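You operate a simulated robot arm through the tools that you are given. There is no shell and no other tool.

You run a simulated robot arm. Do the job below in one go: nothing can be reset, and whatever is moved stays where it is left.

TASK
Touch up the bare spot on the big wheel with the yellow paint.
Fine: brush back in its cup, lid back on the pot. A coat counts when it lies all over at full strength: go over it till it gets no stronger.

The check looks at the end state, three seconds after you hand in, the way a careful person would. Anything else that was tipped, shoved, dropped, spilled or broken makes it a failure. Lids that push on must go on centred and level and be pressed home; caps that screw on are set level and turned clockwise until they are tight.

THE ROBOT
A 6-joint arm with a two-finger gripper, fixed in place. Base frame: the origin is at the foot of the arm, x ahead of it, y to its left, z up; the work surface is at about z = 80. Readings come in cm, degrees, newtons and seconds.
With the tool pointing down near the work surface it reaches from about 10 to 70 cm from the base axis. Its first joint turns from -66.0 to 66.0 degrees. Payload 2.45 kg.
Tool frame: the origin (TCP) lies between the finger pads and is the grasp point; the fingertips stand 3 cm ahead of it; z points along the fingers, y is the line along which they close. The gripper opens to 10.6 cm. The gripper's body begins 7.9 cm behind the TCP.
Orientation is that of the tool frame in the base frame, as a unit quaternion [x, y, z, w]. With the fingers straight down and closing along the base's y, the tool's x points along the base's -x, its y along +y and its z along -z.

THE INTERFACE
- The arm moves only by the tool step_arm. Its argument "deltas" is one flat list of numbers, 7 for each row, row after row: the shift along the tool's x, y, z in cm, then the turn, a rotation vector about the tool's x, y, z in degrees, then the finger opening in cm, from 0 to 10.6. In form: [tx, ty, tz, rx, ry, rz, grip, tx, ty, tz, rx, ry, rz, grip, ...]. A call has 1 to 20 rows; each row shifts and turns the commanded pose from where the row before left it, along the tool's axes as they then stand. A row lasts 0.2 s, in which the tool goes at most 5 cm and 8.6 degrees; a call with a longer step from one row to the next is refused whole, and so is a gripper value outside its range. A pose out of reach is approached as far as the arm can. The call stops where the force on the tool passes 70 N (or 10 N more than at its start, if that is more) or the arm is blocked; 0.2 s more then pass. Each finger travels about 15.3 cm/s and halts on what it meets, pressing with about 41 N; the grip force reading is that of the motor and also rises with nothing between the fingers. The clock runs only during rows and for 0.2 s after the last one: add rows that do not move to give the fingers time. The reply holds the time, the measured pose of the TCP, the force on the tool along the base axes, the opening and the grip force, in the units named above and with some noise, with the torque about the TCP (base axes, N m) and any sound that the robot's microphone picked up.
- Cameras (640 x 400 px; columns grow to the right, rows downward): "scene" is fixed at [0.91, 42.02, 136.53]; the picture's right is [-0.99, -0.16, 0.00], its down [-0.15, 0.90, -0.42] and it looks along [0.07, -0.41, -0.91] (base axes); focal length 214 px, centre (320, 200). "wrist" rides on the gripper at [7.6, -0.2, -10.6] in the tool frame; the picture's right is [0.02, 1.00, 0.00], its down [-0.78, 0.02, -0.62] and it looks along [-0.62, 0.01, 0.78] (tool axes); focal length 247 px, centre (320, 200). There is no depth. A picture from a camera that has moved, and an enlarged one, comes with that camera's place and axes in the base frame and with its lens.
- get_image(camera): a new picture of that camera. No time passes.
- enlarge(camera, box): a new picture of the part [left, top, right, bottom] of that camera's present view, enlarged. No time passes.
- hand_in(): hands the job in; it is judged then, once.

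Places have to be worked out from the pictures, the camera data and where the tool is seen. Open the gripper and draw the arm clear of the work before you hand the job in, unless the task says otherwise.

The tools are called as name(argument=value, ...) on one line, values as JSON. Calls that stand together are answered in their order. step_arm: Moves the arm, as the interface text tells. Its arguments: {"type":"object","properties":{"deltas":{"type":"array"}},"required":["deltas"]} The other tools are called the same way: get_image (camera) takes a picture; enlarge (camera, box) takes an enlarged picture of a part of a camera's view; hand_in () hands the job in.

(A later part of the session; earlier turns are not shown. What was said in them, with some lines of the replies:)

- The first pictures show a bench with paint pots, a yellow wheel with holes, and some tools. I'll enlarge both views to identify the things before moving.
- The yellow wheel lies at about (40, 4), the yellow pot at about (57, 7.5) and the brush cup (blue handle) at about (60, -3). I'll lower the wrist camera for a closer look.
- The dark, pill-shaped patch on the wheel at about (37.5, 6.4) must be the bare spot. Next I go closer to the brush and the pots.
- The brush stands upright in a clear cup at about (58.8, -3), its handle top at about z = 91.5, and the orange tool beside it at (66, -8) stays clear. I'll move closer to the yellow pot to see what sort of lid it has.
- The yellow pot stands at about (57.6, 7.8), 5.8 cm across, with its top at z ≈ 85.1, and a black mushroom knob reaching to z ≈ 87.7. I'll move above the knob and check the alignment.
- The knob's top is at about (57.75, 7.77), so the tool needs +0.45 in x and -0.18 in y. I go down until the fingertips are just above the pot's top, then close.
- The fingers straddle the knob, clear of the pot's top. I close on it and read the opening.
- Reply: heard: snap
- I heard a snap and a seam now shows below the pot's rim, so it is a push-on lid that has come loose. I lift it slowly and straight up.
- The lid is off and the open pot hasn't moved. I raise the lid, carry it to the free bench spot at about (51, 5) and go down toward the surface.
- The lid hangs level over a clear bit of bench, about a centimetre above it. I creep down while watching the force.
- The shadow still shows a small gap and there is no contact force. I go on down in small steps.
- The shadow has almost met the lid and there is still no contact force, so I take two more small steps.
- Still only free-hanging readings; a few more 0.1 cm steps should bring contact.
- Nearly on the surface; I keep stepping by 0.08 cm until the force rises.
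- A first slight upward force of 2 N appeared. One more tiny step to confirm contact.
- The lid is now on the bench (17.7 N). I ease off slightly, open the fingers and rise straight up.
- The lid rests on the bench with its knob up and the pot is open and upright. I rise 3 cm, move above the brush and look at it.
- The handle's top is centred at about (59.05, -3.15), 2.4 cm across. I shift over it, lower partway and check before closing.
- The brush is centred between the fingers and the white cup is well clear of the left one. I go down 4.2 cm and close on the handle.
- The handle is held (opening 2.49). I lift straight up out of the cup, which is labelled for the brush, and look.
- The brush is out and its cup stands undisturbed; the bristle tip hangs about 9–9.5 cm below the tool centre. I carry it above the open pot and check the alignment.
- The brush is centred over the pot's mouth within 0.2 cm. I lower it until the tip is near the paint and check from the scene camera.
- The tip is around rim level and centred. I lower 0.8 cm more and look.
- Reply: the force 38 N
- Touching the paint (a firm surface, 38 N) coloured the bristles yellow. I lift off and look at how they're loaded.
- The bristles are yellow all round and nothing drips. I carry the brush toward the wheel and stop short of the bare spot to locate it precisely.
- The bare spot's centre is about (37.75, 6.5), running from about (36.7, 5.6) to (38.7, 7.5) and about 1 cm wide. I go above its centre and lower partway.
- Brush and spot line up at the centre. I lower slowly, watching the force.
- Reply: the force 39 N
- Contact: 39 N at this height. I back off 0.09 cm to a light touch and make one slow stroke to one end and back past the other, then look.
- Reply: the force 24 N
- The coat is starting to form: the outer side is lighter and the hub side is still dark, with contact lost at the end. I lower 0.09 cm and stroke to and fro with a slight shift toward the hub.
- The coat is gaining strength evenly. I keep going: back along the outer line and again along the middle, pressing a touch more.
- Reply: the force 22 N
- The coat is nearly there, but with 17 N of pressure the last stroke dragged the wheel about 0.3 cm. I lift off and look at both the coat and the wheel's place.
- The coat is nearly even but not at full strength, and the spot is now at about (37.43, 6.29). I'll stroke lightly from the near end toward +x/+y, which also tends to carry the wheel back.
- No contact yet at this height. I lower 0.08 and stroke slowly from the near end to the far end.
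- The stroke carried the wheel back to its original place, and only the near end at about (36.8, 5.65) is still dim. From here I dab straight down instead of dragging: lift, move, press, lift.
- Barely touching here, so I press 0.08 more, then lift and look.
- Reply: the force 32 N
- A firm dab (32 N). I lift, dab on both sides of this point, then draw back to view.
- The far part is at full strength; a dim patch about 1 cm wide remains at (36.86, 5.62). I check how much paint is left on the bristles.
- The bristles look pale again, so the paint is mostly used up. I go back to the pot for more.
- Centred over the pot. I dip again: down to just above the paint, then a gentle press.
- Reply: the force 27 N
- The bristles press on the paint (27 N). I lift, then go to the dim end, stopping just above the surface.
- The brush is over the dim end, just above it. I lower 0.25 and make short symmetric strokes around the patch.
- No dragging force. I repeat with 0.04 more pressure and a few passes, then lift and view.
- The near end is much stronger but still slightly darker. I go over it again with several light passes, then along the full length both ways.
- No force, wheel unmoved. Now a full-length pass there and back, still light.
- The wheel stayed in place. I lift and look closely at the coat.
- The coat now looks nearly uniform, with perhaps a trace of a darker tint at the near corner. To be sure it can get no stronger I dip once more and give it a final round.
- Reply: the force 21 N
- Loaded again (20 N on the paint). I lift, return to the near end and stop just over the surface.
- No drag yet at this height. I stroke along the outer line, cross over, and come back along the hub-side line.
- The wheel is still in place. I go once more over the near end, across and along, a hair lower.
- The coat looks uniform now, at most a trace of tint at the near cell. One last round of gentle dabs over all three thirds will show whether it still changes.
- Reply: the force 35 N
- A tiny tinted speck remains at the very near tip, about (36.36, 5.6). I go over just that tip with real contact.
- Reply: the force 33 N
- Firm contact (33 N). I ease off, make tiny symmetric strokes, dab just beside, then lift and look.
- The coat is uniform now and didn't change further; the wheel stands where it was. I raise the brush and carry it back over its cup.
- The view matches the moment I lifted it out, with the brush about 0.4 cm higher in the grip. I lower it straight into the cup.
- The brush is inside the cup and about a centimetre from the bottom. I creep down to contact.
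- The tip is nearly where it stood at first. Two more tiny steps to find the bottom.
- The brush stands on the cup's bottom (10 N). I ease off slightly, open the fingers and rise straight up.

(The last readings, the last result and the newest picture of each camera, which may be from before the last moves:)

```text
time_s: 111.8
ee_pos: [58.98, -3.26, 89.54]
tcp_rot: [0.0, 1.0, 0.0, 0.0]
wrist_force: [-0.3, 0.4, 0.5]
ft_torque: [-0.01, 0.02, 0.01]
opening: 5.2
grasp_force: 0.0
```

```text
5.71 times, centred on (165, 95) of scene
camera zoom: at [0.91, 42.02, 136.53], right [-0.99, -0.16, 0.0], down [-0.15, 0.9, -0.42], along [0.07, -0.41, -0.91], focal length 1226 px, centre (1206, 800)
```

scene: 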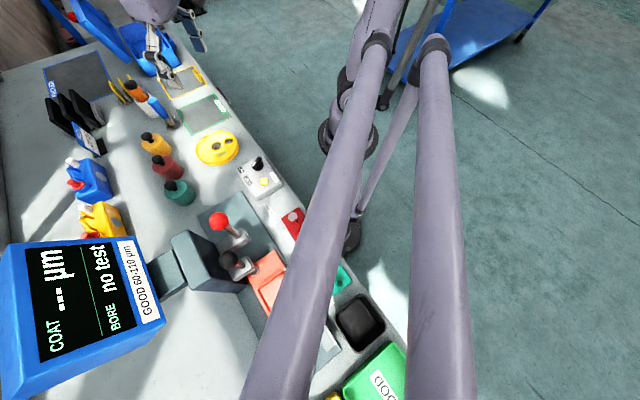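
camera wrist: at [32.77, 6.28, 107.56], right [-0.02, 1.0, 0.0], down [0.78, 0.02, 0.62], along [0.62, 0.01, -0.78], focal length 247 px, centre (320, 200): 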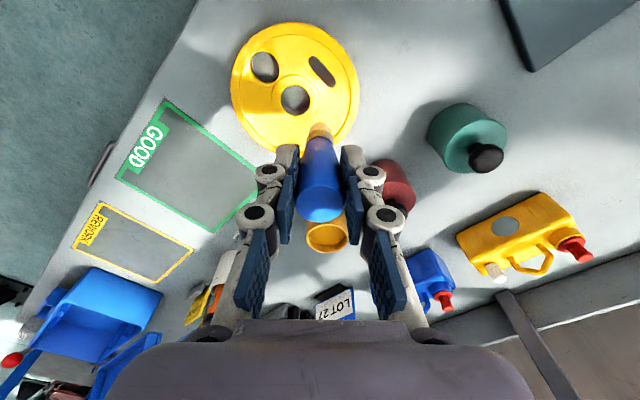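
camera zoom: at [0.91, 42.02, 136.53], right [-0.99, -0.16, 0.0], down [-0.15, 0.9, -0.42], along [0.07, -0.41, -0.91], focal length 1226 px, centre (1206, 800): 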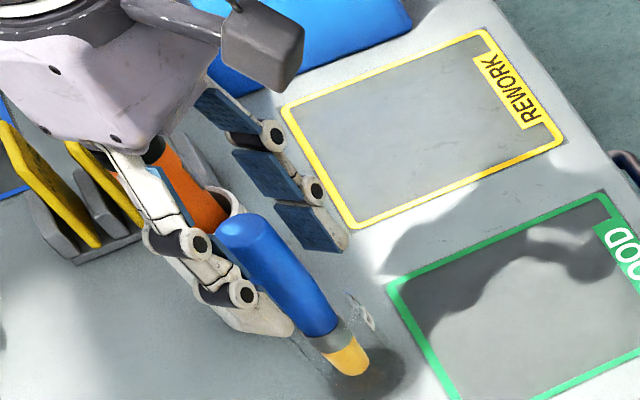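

The brush stands upright by itself in its cup. I rise and go above the lid.

step_arm(deltas=[0, 0, -2, 0, 0, 0, 5.2, 0, 0, -4, 0, 0, 0, 5.2, 0, 0, -4, 0, 0, 0, 5.2, 2.71, 2.7, 0, 0, 0, 0, 5.2, 2.71, 2.7, 0, 0, 0, 0, 5.2, 2.71, 2.7, 0, 0, 0, 0, 5.2, 0, 0, 4, 0, 0, 0, 5.2, 0, 0, 4, 0, 0, 0, 5.2, 0, 0, 0, 0, 0, 0, 5.2])

enlarge(camera="wrist", box=[220, 60, 420, 260])

enlarge(camera="scene", box=[130, 80, 230, 170])

```text
time_s: 113.8
ee_pos: [50.8, 4.8, 91.7]
tcp_rot: [0.0, 1.0, 0.0, 0.001]
wrist_force: [-0.1, 0.0, -0.2]
ft_torque: [0.0, -0.03, 0.0]
opening: 5.2
grasp_force: 0.1
```

```text
2.00 times, centred on (320, 160) of wrist
camera zoom: at [43.12, 4.74, 102.24], right [-0.02, 1.0, 0.0], down [0.78, 0.02, 0.62], along [0.62, 0.01, -0.78], focal length 494 px, centre (320, 280)
```

zoom: 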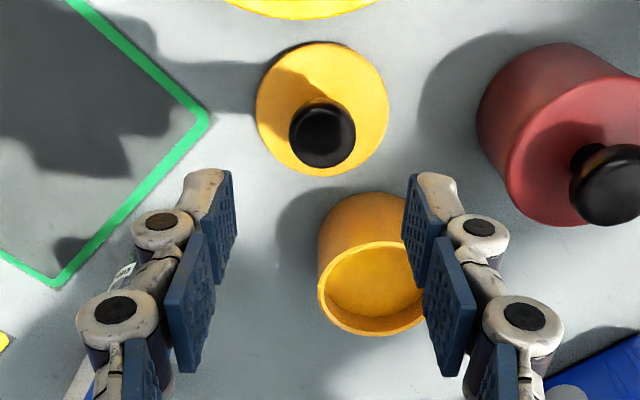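

```text
4.44 times, centred on (180, 125) of scene
camera zoom: at [0.91, 42.02, 136.53], right [-0.99, -0.16, 0.0], down [-0.15, 0.9, -0.42], along [0.07, -0.41, -0.91], focal length 953 px, centre (942, 533)
```

zoom: 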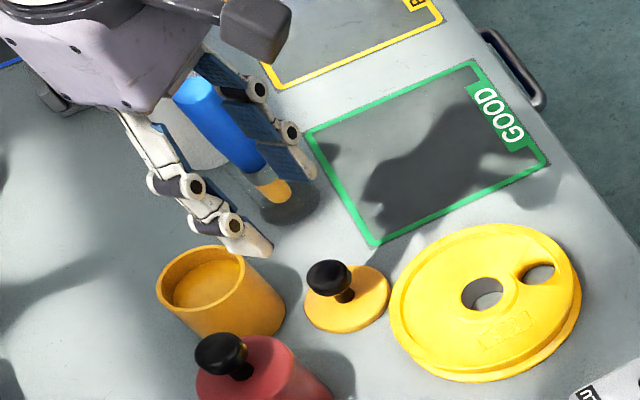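

The lid's knob is right below the tool at about (51.0, 4.95). I lower to the same height at which I set it down and close on it.

step_arm(deltas=[0, 0, 2.5, 0, 0, 0, 5.2, 0, 0, 2.5, 0, 0, 0, 5.2, 0, 0, 1.5, 0, 0, 0, 5.2, 0, 0, 1.0, 0, 0, 0, 5.2, 0, 0, 0, 0, 0, 0, 5.2, 0, 0, 0, 0, 0, 0, 3.4, 0, 0, 0, 0, 0, 0, 2.6, 0, 0, 0, 0, 0, 0, 1.5, 0, 0, 0, 0, 0, 0, 1.5])

enlarge(camera="scene", box=[150, 110, 220, 160])

enlarge(camera="wrist", box=[240, 80, 400, 220])

```text
time_s: 115.8
ee_pos: [50.98, 4.99, 84.06]
tcp_rot: [-0.001, 1.0, 0.0, 0.001]
wrist_force: [0.7, -0.4, -0.8]
ft_torque: [0.01, 0.04, 0.0]
opening: 2.55
grasp_force: 40.7
```

```text
8.00 times, centred on (185, 135) of scene
camera zoom: at [0.91, 42.02, 136.53], right [-0.99, -0.16, 0.0], down [-0.15, 0.9, -0.42], along [0.07, -0.41, -0.91], focal length 1716 px, centre (1400, 720)
```

zoom: 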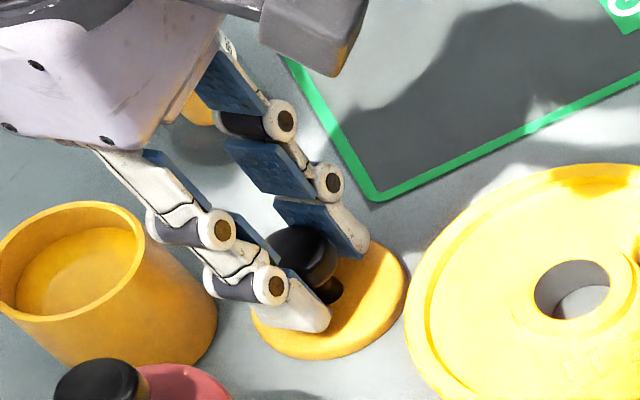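

```text
2.86 times, centred on (320, 150) of wrist
camera zoom: at [43.25, 4.82, 94.69], right [-0.02, 1.0, 0.0], down [0.78, 0.02, 0.62], along [0.62, 0.01, -0.78], focal length 706 px, centre (320, 343)
```

zoom: 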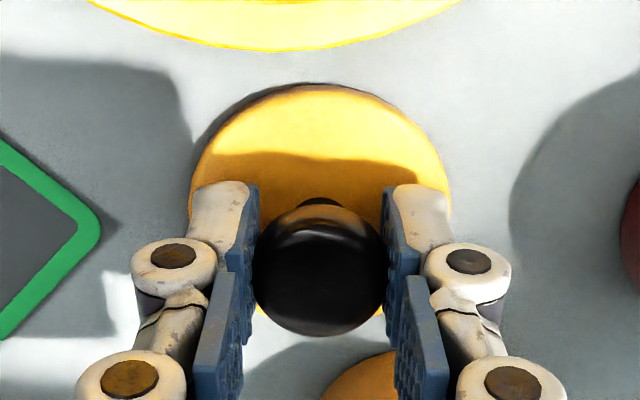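

The lid is held by its knob (opening 2.55). I lift it and carry it to just above the pot for an alignment check.

step_arm(deltas=[0, 0, -2, 0, 0, 0, 1.5, 0, 0, -4, 0, 0, 0, 1.5, 0, 0, -4, 0, 0, 0, 1.5, -2, 0.8, 0, 0, 0, 0, 1.5, -2, 0.8, 0, 0, 0, 0, 1.5, -2, 0.8, 0, 0, 0, 0, 1.5, -0.78, 0.3, 0, 0, 0, 0, 1.5, 0, 0, 2, 0, 0, 0, 1.5, 0, 0, 1.4, 0, 0, 0, 1.5, 0, 0, 0, 0, 0, 0, 1.5])

enlarge(camera="scene", box=[135, 110, 185, 160])

enlarge(camera="wrist", box=[240, 80, 400, 220])

```text
time_s: 118.0
ee_pos: [57.71, 7.58, 90.56]
tcp_rot: [0.0, 1.0, 0.0, 0.0]
wrist_force: [-0.2, 0.1, -0.8]
ft_torque: [0.01, 0.0, 0.0]
opening: 2.56
grasp_force: 41.1
```

```text
8.00 times, centred on (160, 135) of scene
camera zoom: at [0.91, 42.02, 136.53], right [-0.99, -0.16, 0.0], down [-0.15, 0.9, -0.42], along [0.07, -0.41, -0.91], focal length 1716 px, centre (1600, 720)
```

zoom: 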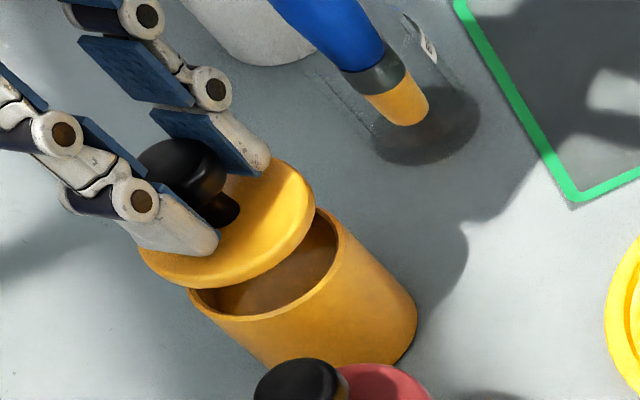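

```text
2.86 times, centred on (320, 150) of wrist
camera zoom: at [49.97, 7.58, 101.16], right [-0.02, 1.0, 0.0], down [0.78, 0.02, 0.62], along [0.62, 0.01, -0.78], focal length 706 px, centre (320, 343)
```

zoom: 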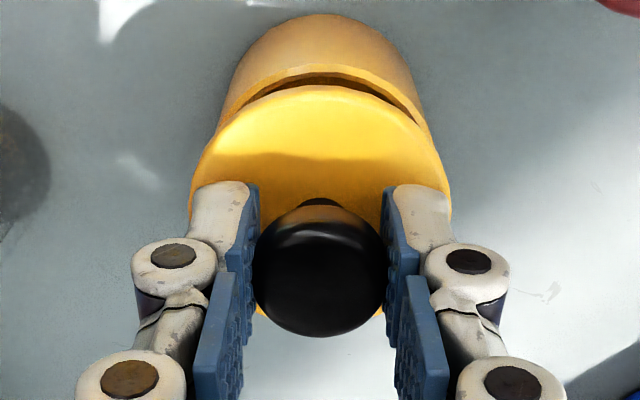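

The lid hovers about 1.9 cm above its seat. I enlarge further to compare the lid's and pot's edges.

enlarge(camera="wrist", box=[275, 80, 375, 150])

enlarge(camera="scene", box=[145, 120, 175, 160])

```text
5.71 times, centred on (325, 115) of wrist
camera zoom: at [49.97, 7.58, 101.16], right [-0.02, 1.0, 0.0], down [0.78, 0.02, 0.62], along [0.62, 0.01, -0.78], focal length 1411 px, centre (291, 686)
```

zoom: 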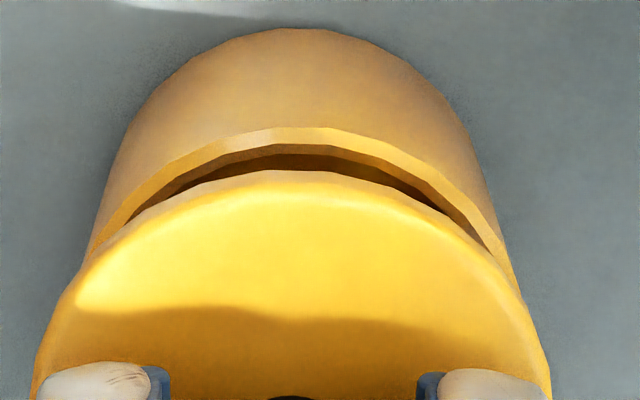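

```text
10.00 times, centred on (160, 140) of scene
camera zoom: at [0.91, 42.02, 136.53], right [-0.99, -0.16, 0.0], down [-0.15, 0.9, -0.42], along [0.07, -0.41, -0.91], focal length 2145 px, centre (1920, 800)
```

zoom: 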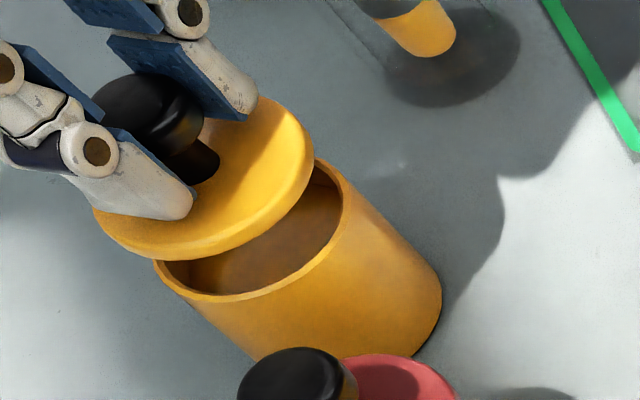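

The pot's axis lies about 0.12 cm to +y of the lid's, consistent with the small offset that popped the lid at first. I shift by that and lower to just above the rim.

step_arm(deltas=[-0.02, 0.12, 0, 0, 0, 0, 1.5, 0, 0, 0.7, 0, 0, 0, 1.5, 0, 0, 0.5, 0, 0, 0, 1.5, 0, 0, 0, 0, 0, 0, 1.5])

enlarge(camera="wrist", box=[275, 80, 375, 150])

enlarge(camera="scene", box=[145, 120, 175, 160])

```text
time_s: 119.0
ee_pos: [57.6, 7.86, 89.52]
tcp_rot: [0.0, 1.0, 0.0, -0.001]
wrist_force: [0.8, -0.6, -0.3]
ft_torque: [0.01, -0.03, 0.0]
opening: 2.54
grasp_force: 40.8
```

```text
5.71 times, centred on (325, 115) of wrist
camera zoom: at [49.93, 7.7, 100.0], right [-0.02, 1.0, 0.0], down [0.78, 0.02, 0.62], along [0.62, 0.01, -0.78], focal length 1411 px, centre (291, 686)
```

zoom: 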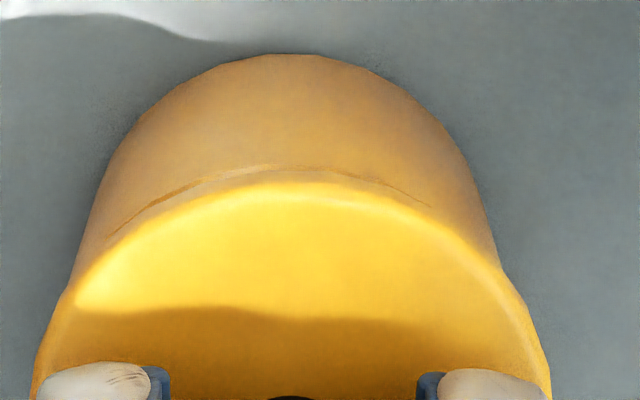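

```text
10.00 times, centred on (160, 140) of scene
camera zoom: at [0.91, 42.02, 136.53], right [-0.99, -0.16, 0.0], down [-0.15, 0.9, -0.42], along [0.07, -0.41, -0.91], focal length 2145 px, centre (1920, 800)
```

zoom: 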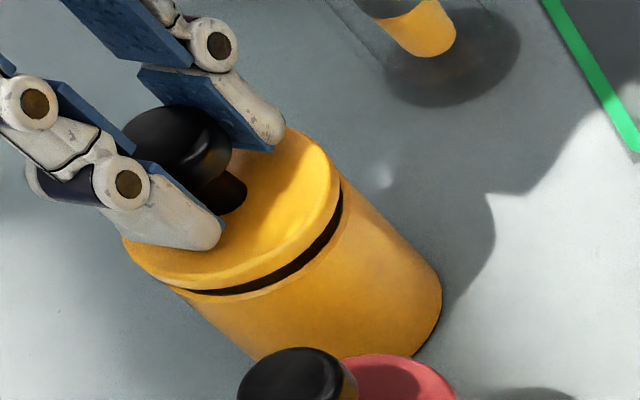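

The slit between lid and pot looks symmetric now. I lower gently until it touches, watching for side forces.

step_arm(deltas=[0, 0, 0.2, 0, 0, 0, 1.5, 0, 0, 0.15, 0, 0, 0, 1.5, 0, 0, 0, 0, 0, 0, 1.5])

enlarge(camera="scene", box=[145, 120, 175, 160])

enlarge(camera="wrist", box=[275, 80, 375, 150])

```text
time_s: 119.8
ee_pos: [57.74, 7.75, 89.09]
tcp_rot: [0.0, 1.0, 0.0, 0.0]
wrist_force: [0.5, 0.9, -0.6]
ft_torque: [0.03, 0.0, -0.03]
opening: 2.56
grasp_force: 41.3
```

```text
10.00 times, centred on (160, 140) of scene
camera zoom: at [0.91, 42.02, 136.53], right [-0.99, -0.16, 0.0], down [-0.15, 0.9, -0.42], along [0.07, -0.41, -0.91], focal length 2145 px, centre (1920, 800)
```

zoom: 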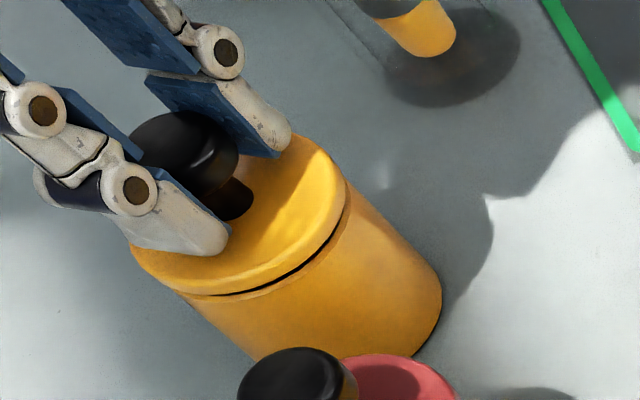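

```text
5.71 times, centred on (325, 115) of wrist
camera zoom: at [50.0, 7.65, 99.67], right [-0.02, 1.0, 0.0], down [0.78, 0.02, 0.62], along [0.62, 0.01, -0.78], focal length 1411 px, centre (291, 686)
```

zoom: 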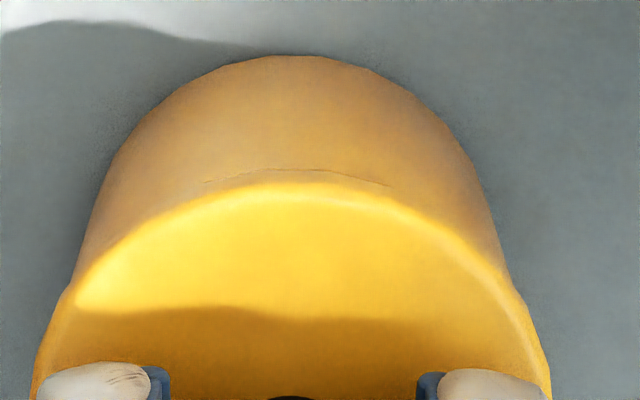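

Lid and pot edges line up on all visible sides. I press down gradually.

step_arm(deltas=[0, 0, 0.12, 0, 0, 0, 1.5, 0, 0, 0.12, 0, 0, 0, 1.5, 0, 0, 0, 0, 0, 0, 1.5])

enlarge(camera="scene", box=[145, 120, 175, 160])

```text
time_s: 120.6
ee_pos: [57.66, 7.72, 88.87]
tcp_rot: [0.0, 1.0, 0.0, 0.0]
wrist_force: [0.2, 0.3, 0.2]
ft_torque: [0.03, -0.03, -0.01]
opening: 2.56
grasp_force: 41.2
```

```text
10.00 times, centred on (160, 140) of scene
camera zoom: at [0.91, 42.02, 136.53], right [-0.99, -0.16, 0.0], down [-0.15, 0.9, -0.42], along [0.07, -0.41, -0.91], focal length 2145 px, centre (1920, 800)
```

zoom: 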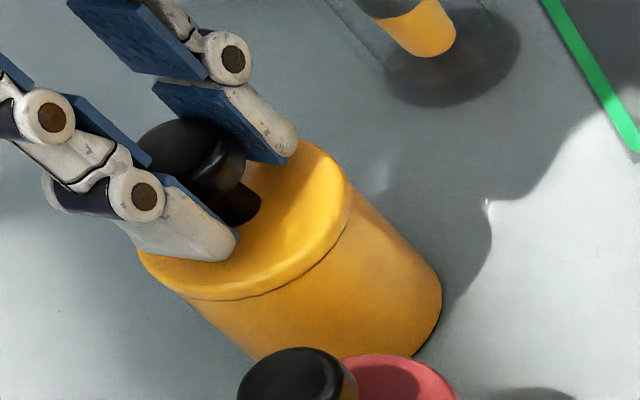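

The slit has nearly closed. I go on pressing in 0.06 cm steps, listening for a snap.

step_arm(deltas=[0, 0, 0.06, 0, 0, 0, 1.5, 0, 0, 0.06, 0, 0, 0, 1.5, 0, 0, 0, 0, 0, 0, 1.5])

enlarge(camera="scene", box=[145, 120, 175, 160])

```text
time_s: 121.4
ee_pos: [57.8, 7.77, 88.7]
tcp_rot: [0.0, 1.0, 0.0, 0.0]
wrist_force: [0.2, -0.2, -0.1]
ft_torque: [0.0, -0.04, 0.0]
opening: 2.54
grasp_force: 41.0
```

```text
10.00 times, centred on (160, 140) of scene
camera zoom: at [0.91, 42.02, 136.53], right [-0.99, -0.16, 0.0], down [-0.15, 0.9, -0.42], along [0.07, -0.41, -0.91], focal length 2145 px, centre (1920, 800)
```

zoom: 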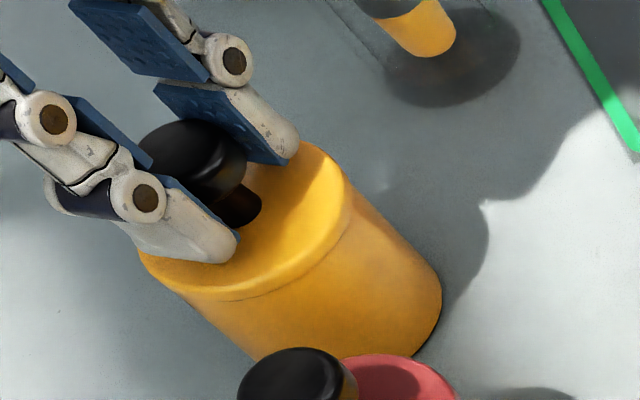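

step_arm(deltas=[0, 0, 0.06, 0, 0, 0, 1.5, 0, 0, 0.04, 0, 0, 0, 1.5, 0, 0, 0, 0, 0, 0, 1.5])

```text
time_s: 122.2
ee_pos: [57.8, 7.8, 88.85]
tcp_rot: [0.0, 1.0, 0.0, 0.0]
wrist_force: [0.4, 1.2, 25.0]
ft_torque: [0.02, -0.03, 0.0]
opening: 2.54
grasp_force: 41.0
heard: snap
```

I heard the snap at 25 N. I press slightly more to be sure it is home, then check for level.

step_arm(deltas=[0, 0, 0.06, 0, 0, 0, 1.5, 0, 0, 0, 0, 0, 0, 1.5])

enlarge(camera="scene", box=[145, 120, 175, 160])

enlarge(camera="wrist", box=[275, 80, 375, 150])

```text
time_s: 122.8
ee_pos: [57.72, 7.78, 88.72]
tcp_rot: [0.0, 1.0, 0.0, 0.0]
wrist_force: [2.9, 0.8, 47.4]
ft_torque: [0.02, -0.14, 0.02]
opening: 2.55
grasp_force: 41.0
```

```text
10.00 times, centred on (160, 140) of scene
camera zoom: at [0.83, 42.01, 136.53], right [-0.99, -0.16, 0.0], down [-0.15, 0.9, -0.42], along [0.07, -0.41, -0.91], focal length 2145 px, centre (1920, 800)
```

zoom: 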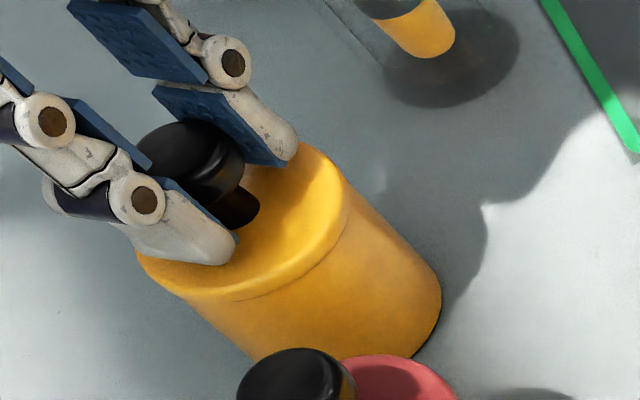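

```text
5.71 times, centred on (325, 115) of wrist
camera zoom: at [50.01, 7.65, 99.29], right [-0.02, 1.0, 0.0], down [0.78, 0.02, 0.62], along [0.62, 0.01, -0.78], focal length 1411 px, centre (291, 686)
```

zoom: 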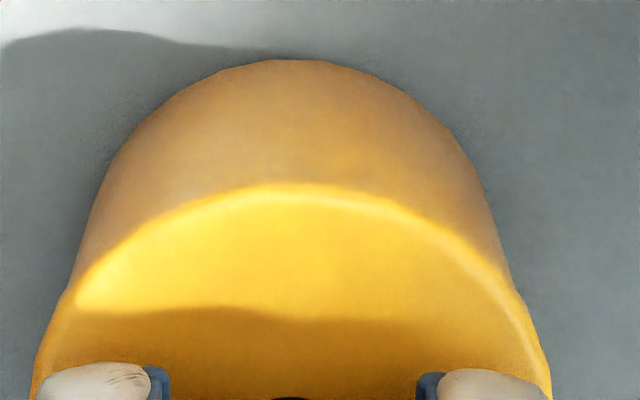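

The lid sits flush and level. I relax most of the pressure, open the fingers and listen that it stays on.

step_arm(deltas=[0, 0, -0.08, 0, 0, 0, 1.5, 0, 0, 0, 0, 0, 0, 1.5, 0, 0, 0, 0, 0, 0, 3.2, 0, 0, 0, 0, 0, 0, 4.5, 0, 0, 0, 0, 0, 0, 5.2, 0, 0, 0, 0, 0, 0, 5.2])

enlarge(camera="scene", box=[145, 120, 175, 160])

enlarge(camera="wrist", box=[240, 80, 400, 220])

```text
time_s: 124.2
ee_pos: [57.81, 7.64, 88.7]
tcp_rot: [0.0, 1.0, 0.0, 0.0]
wrist_force: [0.4, -0.4, 0.5]
ft_torque: [0.02, -0.02, 0.01]
opening: 5.2
grasp_force: 0.0
```

```text
10.00 times, centred on (160, 140) of scene
camera zoom: at [0.91, 42.02, 136.53], right [-0.99, -0.16, 0.0], down [-0.15, 0.9, -0.42], along [0.07, -0.41, -0.91], focal length 2145 px, centre (1920, 800)
```

zoom: 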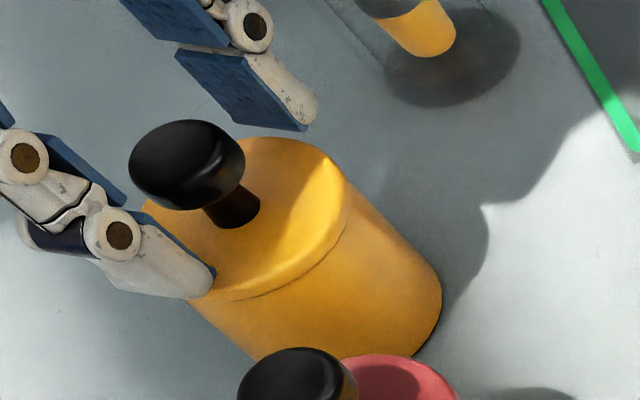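

```text
2.86 times, centred on (320, 150) of wrist
camera zoom: at [50.03, 7.65, 99.19], right [-0.02, 1.0, 0.0], down [0.78, 0.02, 0.62], along [0.62, 0.01, -0.78], focal length 706 px, centre (320, 343)
```

zoom: 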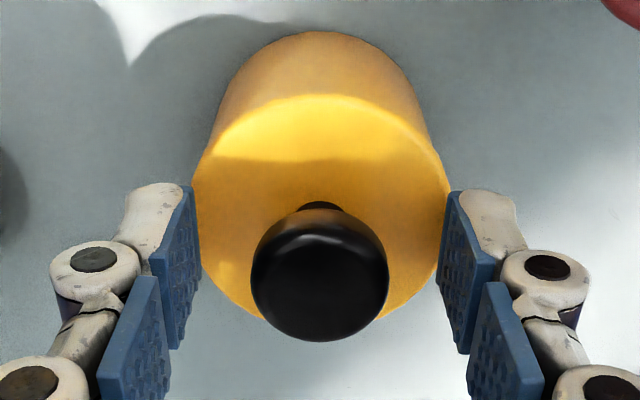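

No further sound and the lid stays. I rise and compare the seam with the neighbouring pots' seams.

step_arm(deltas=[0, 0, -2, 0, 0, 0, 5.2, 0, 0, -4, 0, 0, 0, 5.2, 0, 0, -4, 0, 0, 0, 5.2, 4, 0, -2, 0, 0, 0, 5.2, 4, 0, -2, 0, 0, 0, 5.2, 0, 0, 0, 0, 0, 0, 5.2])

enlarge(camera="scene", box=[140, 115, 205, 210])

enlarge(camera="scene", box=[145, 120, 185, 160])

enlarge(camera="wrist", box=[260, 100, 440, 220])

get_image(camera="wrist")

```text
time_s: 125.6
ee_pos: [49.6, 8.0, 102.86]
tcp_rot: [0.0, 1.0, 0.0, 0.001]
wrist_force: [-1.0, 0.2, -1.0]
ft_torque: [0.01, -0.02, 0.0]
opening: 5.23
grasp_force: 0.0
```

```text
4.21 times, centred on (172, 162) of scene
camera zoom: at [0.9, 42.02, 136.53], right [-0.99, -0.16, 0.0], down [-0.15, 0.9, -0.42], along [0.07, -0.41, -0.91], focal length 903 px, centre (941, 358)
```

zoom: 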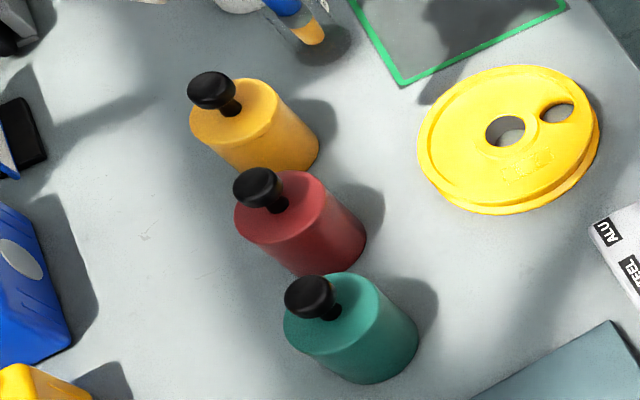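

```text
10.00 times, centred on (165, 140) of scene
camera zoom: at [0.9, 42.02, 136.53], right [-0.99, -0.16, 0.0], down [-0.15, 0.9, -0.42], along [0.07, -0.41, -0.91], focal length 2145 px, centre (1870, 800)
```

zoom: 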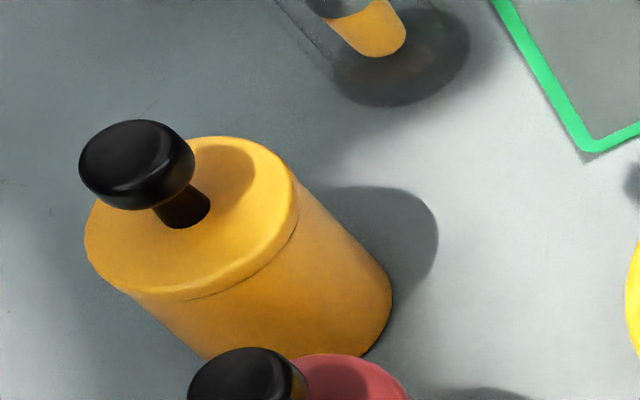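

```text
3.33 times, centred on (350, 160) of wrist
camera zoom: at [41.92, 7.86, 113.37], right [-0.02, 1.0, 0.0], down [0.78, 0.02, 0.62], along [0.62, 0.01, -0.78], focal length 823 px, centre (220, 333)
```

zoom: 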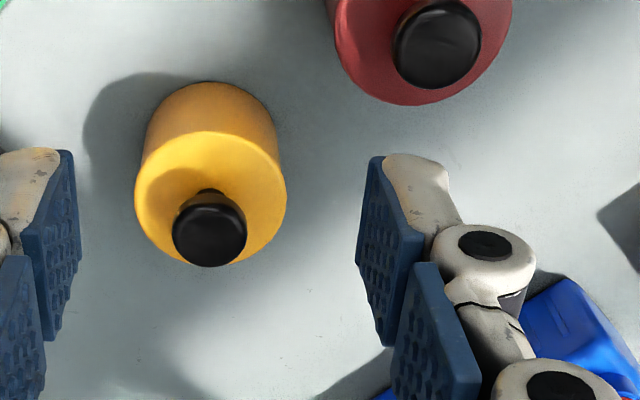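

```text
taken
camera wrist: at [41.92, 7.86, 113.37], right [-0.02, 1.0, 0.0], down [0.78, 0.02, 0.62], along [0.62, 0.01, -0.78], focal length 247 px, centre (320, 200)
```

wrist: 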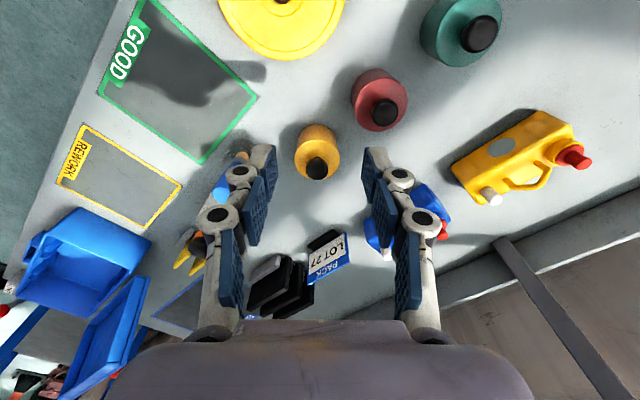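

The lid looks seated and level. I enlarge the red and green pots the same way to compare the seam line, and recheck the wheel and brush.

enlarge(camera="scene", box=[150, 140, 190, 180])

enlarge(camera="scene", box=[162, 165, 202, 205])

enlarge(camera="scene", box=[190, 120, 250, 175])

enlarge(camera="scene", box=[110, 60, 200, 140])

```text
10.00 times, centred on (170, 160) of scene
camera zoom: at [0.9, 42.02, 136.53], right [-0.99, -0.16, 0.0], down [-0.15, 0.9, -0.42], along [0.07, -0.41, -0.91], focal length 2145 px, centre (1820, 600)
```

zoom: 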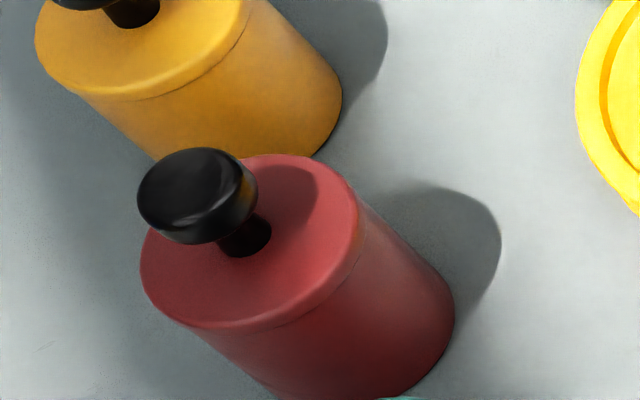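

```text
10.00 times, centred on (182, 185) of scene
camera zoom: at [0.9, 42.02, 136.53], right [-0.99, -0.16, 0.0], down [-0.15, 0.9, -0.42], along [0.07, -0.41, -0.91], focal length 2145 px, centre (1700, 350)
```

zoom: 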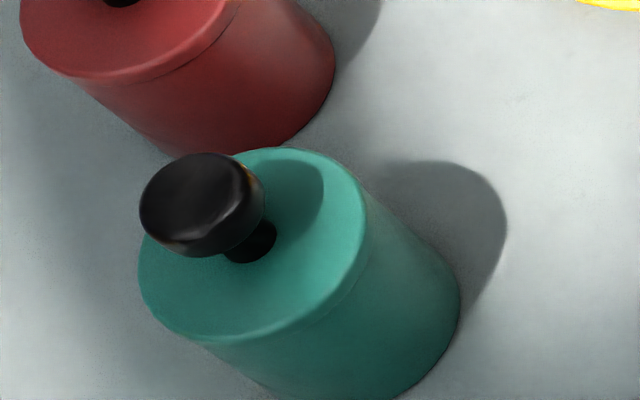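

```text
7.27 times, centred on (220, 148) of scene
camera zoom: at [0.9, 42.02, 136.53], right [-0.99, -0.16, 0.0], down [-0.15, 0.9, -0.42], along [0.07, -0.41, -0.91], focal length 1560 px, centre (1047, 582)
```

zoom: 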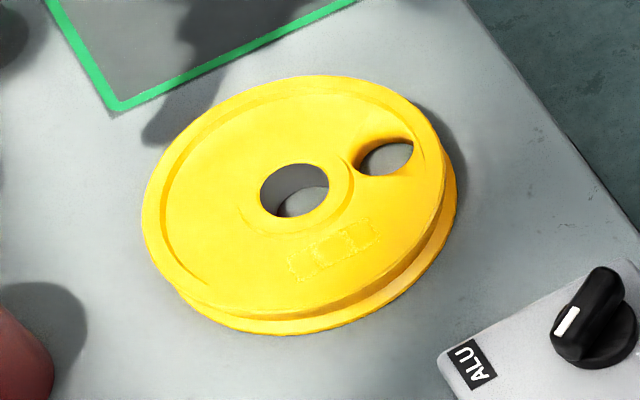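

```text
5.00 times, centred on (155, 100) of scene
camera zoom: at [0.9, 42.02, 136.53], right [-0.99, -0.16, 0.0], down [-0.15, 0.9, -0.42], along [0.07, -0.41, -0.91], focal length 1072 px, centre (1145, 700)
```

zoom: 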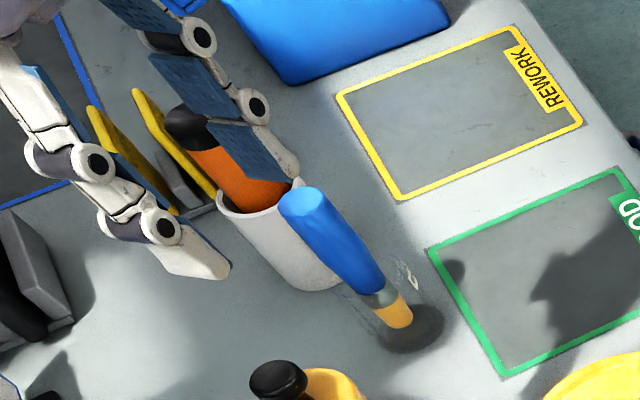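

The yellow lid's seam now matches the red pot's, and the brush stands upright in its cup. I take one last close look at the coat with the empty gripper.

step_arm(deltas=[2.5, -0.5, 2.4, 0, 0, 0, 8, 2.5, -0.5, 2.4, 0, 0, 0, 10, 2.5, -0.5, 2.4, 0, 0, 0, 10, 2.5, -0.5, 2.4, 0, 0, 0, 10, 0, 0, 0, 0, 0, 0, 10])

enlarge(camera="wrist", box=[240, 40, 400, 180])

enlarge(camera="wrist", box=[290, 80, 370, 150])

```text
time_s: 126.8
ee_pos: [39.6, 5.56, 93.23]
tcp_rot: [-0.001, 1.0, 0.0, 0.0]
wrist_force: [0.2, -0.2, -1.3]
ft_torque: [0.02, -0.04, -0.05]
opening: 9.99
grasp_force: 0.0
```

```text
2.86 times, centred on (320, 110) of wrist
camera zoom: at [31.94, 5.5, 103.71], right [-0.02, 1.0, 0.0], down [0.78, 0.02, 0.62], along [0.62, 0.01, -0.78], focal length 706 px, centre (320, 457)
```

zoom: 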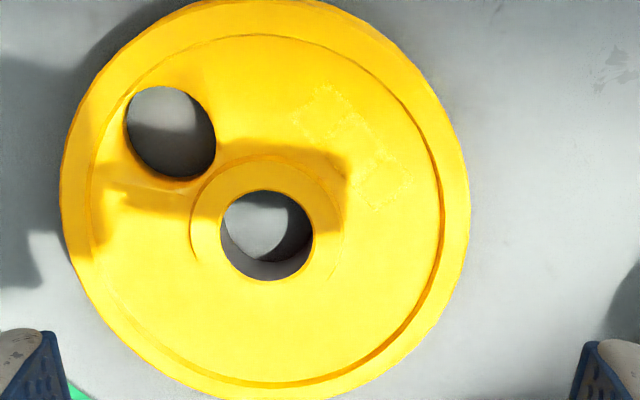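

```text
5.71 times, centred on (330, 115) of wrist
camera zoom: at [31.94, 5.5, 103.71], right [-0.02, 1.0, 0.0], down [0.78, 0.02, 0.62], along [0.62, 0.01, -0.78], focal length 1411 px, centre (263, 686)
```

zoom: 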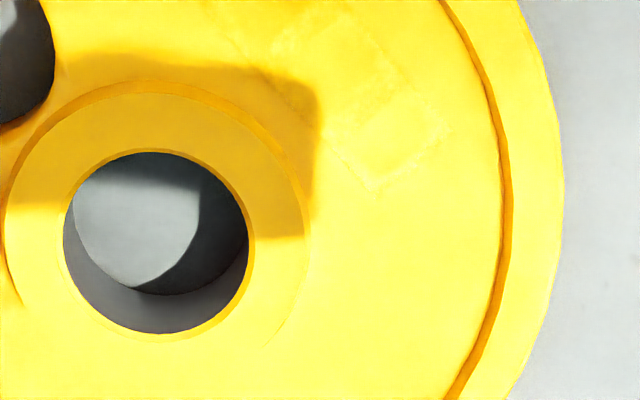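

The coat is even and matches the wheel all over. I draw the arm up and clear with the gripper open, then take a last overall look.

step_arm(deltas=[0, 0, -4, 0, 0, 0, 10, 0, 0, -4, 0, 0, 0, 10, 1.8, 1.6, -4, 0, 0, 0, 10, 1.8, 1.6, -4, 0, 0, 0, 10, 1.8, 1.6, -4, 0, 0, 0, 10, 1.8, 1.6, -4, 0, 0, 0, 10, 1.8, 1.6, -4, 0, 0, 0, 10, 0, 0, 0, 0, 0, 0, 10.6, 0, 0, 0, 0, 0, 0, 10.6])

get_image(camera="scene")

get_image(camera="wrist")

enlarge(camera="scene", box=[100, 60, 260, 210])

```text
time_s: 128.8
ee_pos: [30.69, 13.71, 121.39]
tcp_rot: [0.001, 1.0, 0.001, 0.001]
wrist_force: [0.1, 0.4, 0.0]
ft_torque: [0.0, 0.01, -0.03]
opening: 10.58
grasp_force: 0.1
```

```text
taken
```

scene: 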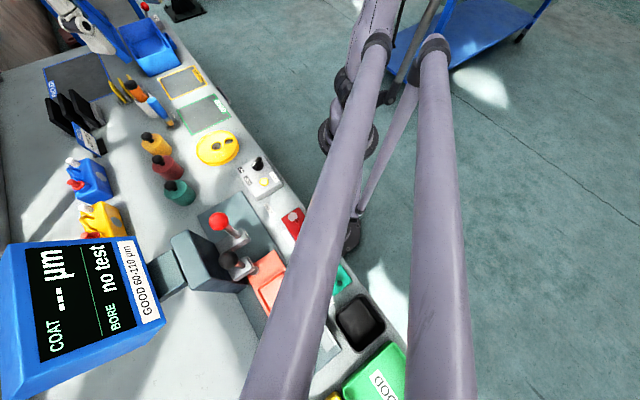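

```text
taken
camera wrist: at [23.03, 13.59, 131.93], right [-0.02, 1.0, 0.0], down [0.78, 0.02, 0.62], along [0.62, 0.01, -0.78], focal length 247 px, centre (320, 200)
```

wrist: 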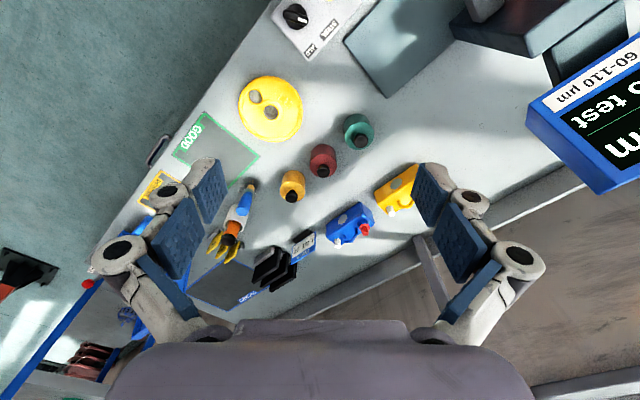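

```text
2.67 times, centred on (180, 135) of scene
camera zoom: at [0.91, 42.02, 136.53], right [-0.99, -0.16, 0.0], down [-0.15, 0.9, -0.42], along [0.07, -0.41, -0.91], focal length 572 px, centre (693, 373)
```

zoom: 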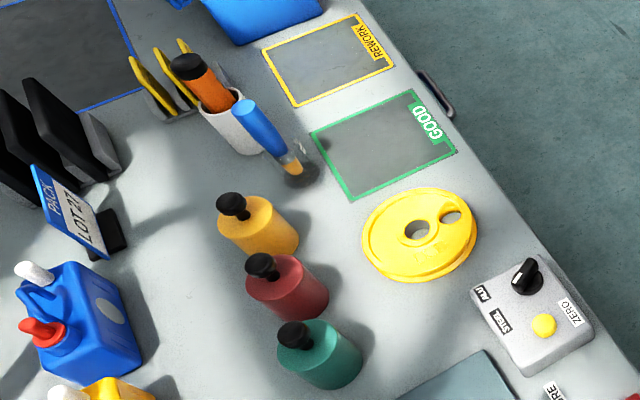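

The wheel is fully yellow and in its place, the brush is in its cup, the lid is pressed home, nothing else moved, and the arm is clear with the gripper open. I hand the job in.

hand_in()

```text
The job is handed in.
```

The bare spot on the big wheel now has a full, even coat of yellow, and I've handed the job in. I don't have the check's verdict.

- **Coat:** I dipped the brush three times and went over the spot until it stopped changing. In the last close-up it matched the rest of the wheel.
- **Wheel:** one stroke with too much pressure dragged the wheel about 0.3 cm. The next stroke carried it back, and in the later pictures it sits where it started.
- **Brush:** it stands upright in its cup. The bristles are still yellow, since the job didn't call for cleaning them.
- **Lid:** it snapped on when pressed. It sits level, and its seam looks like the one on the red pot.
- **Everything else:** I saw no drips, and nothing else looks moved. The arm is clear with the gripper open.
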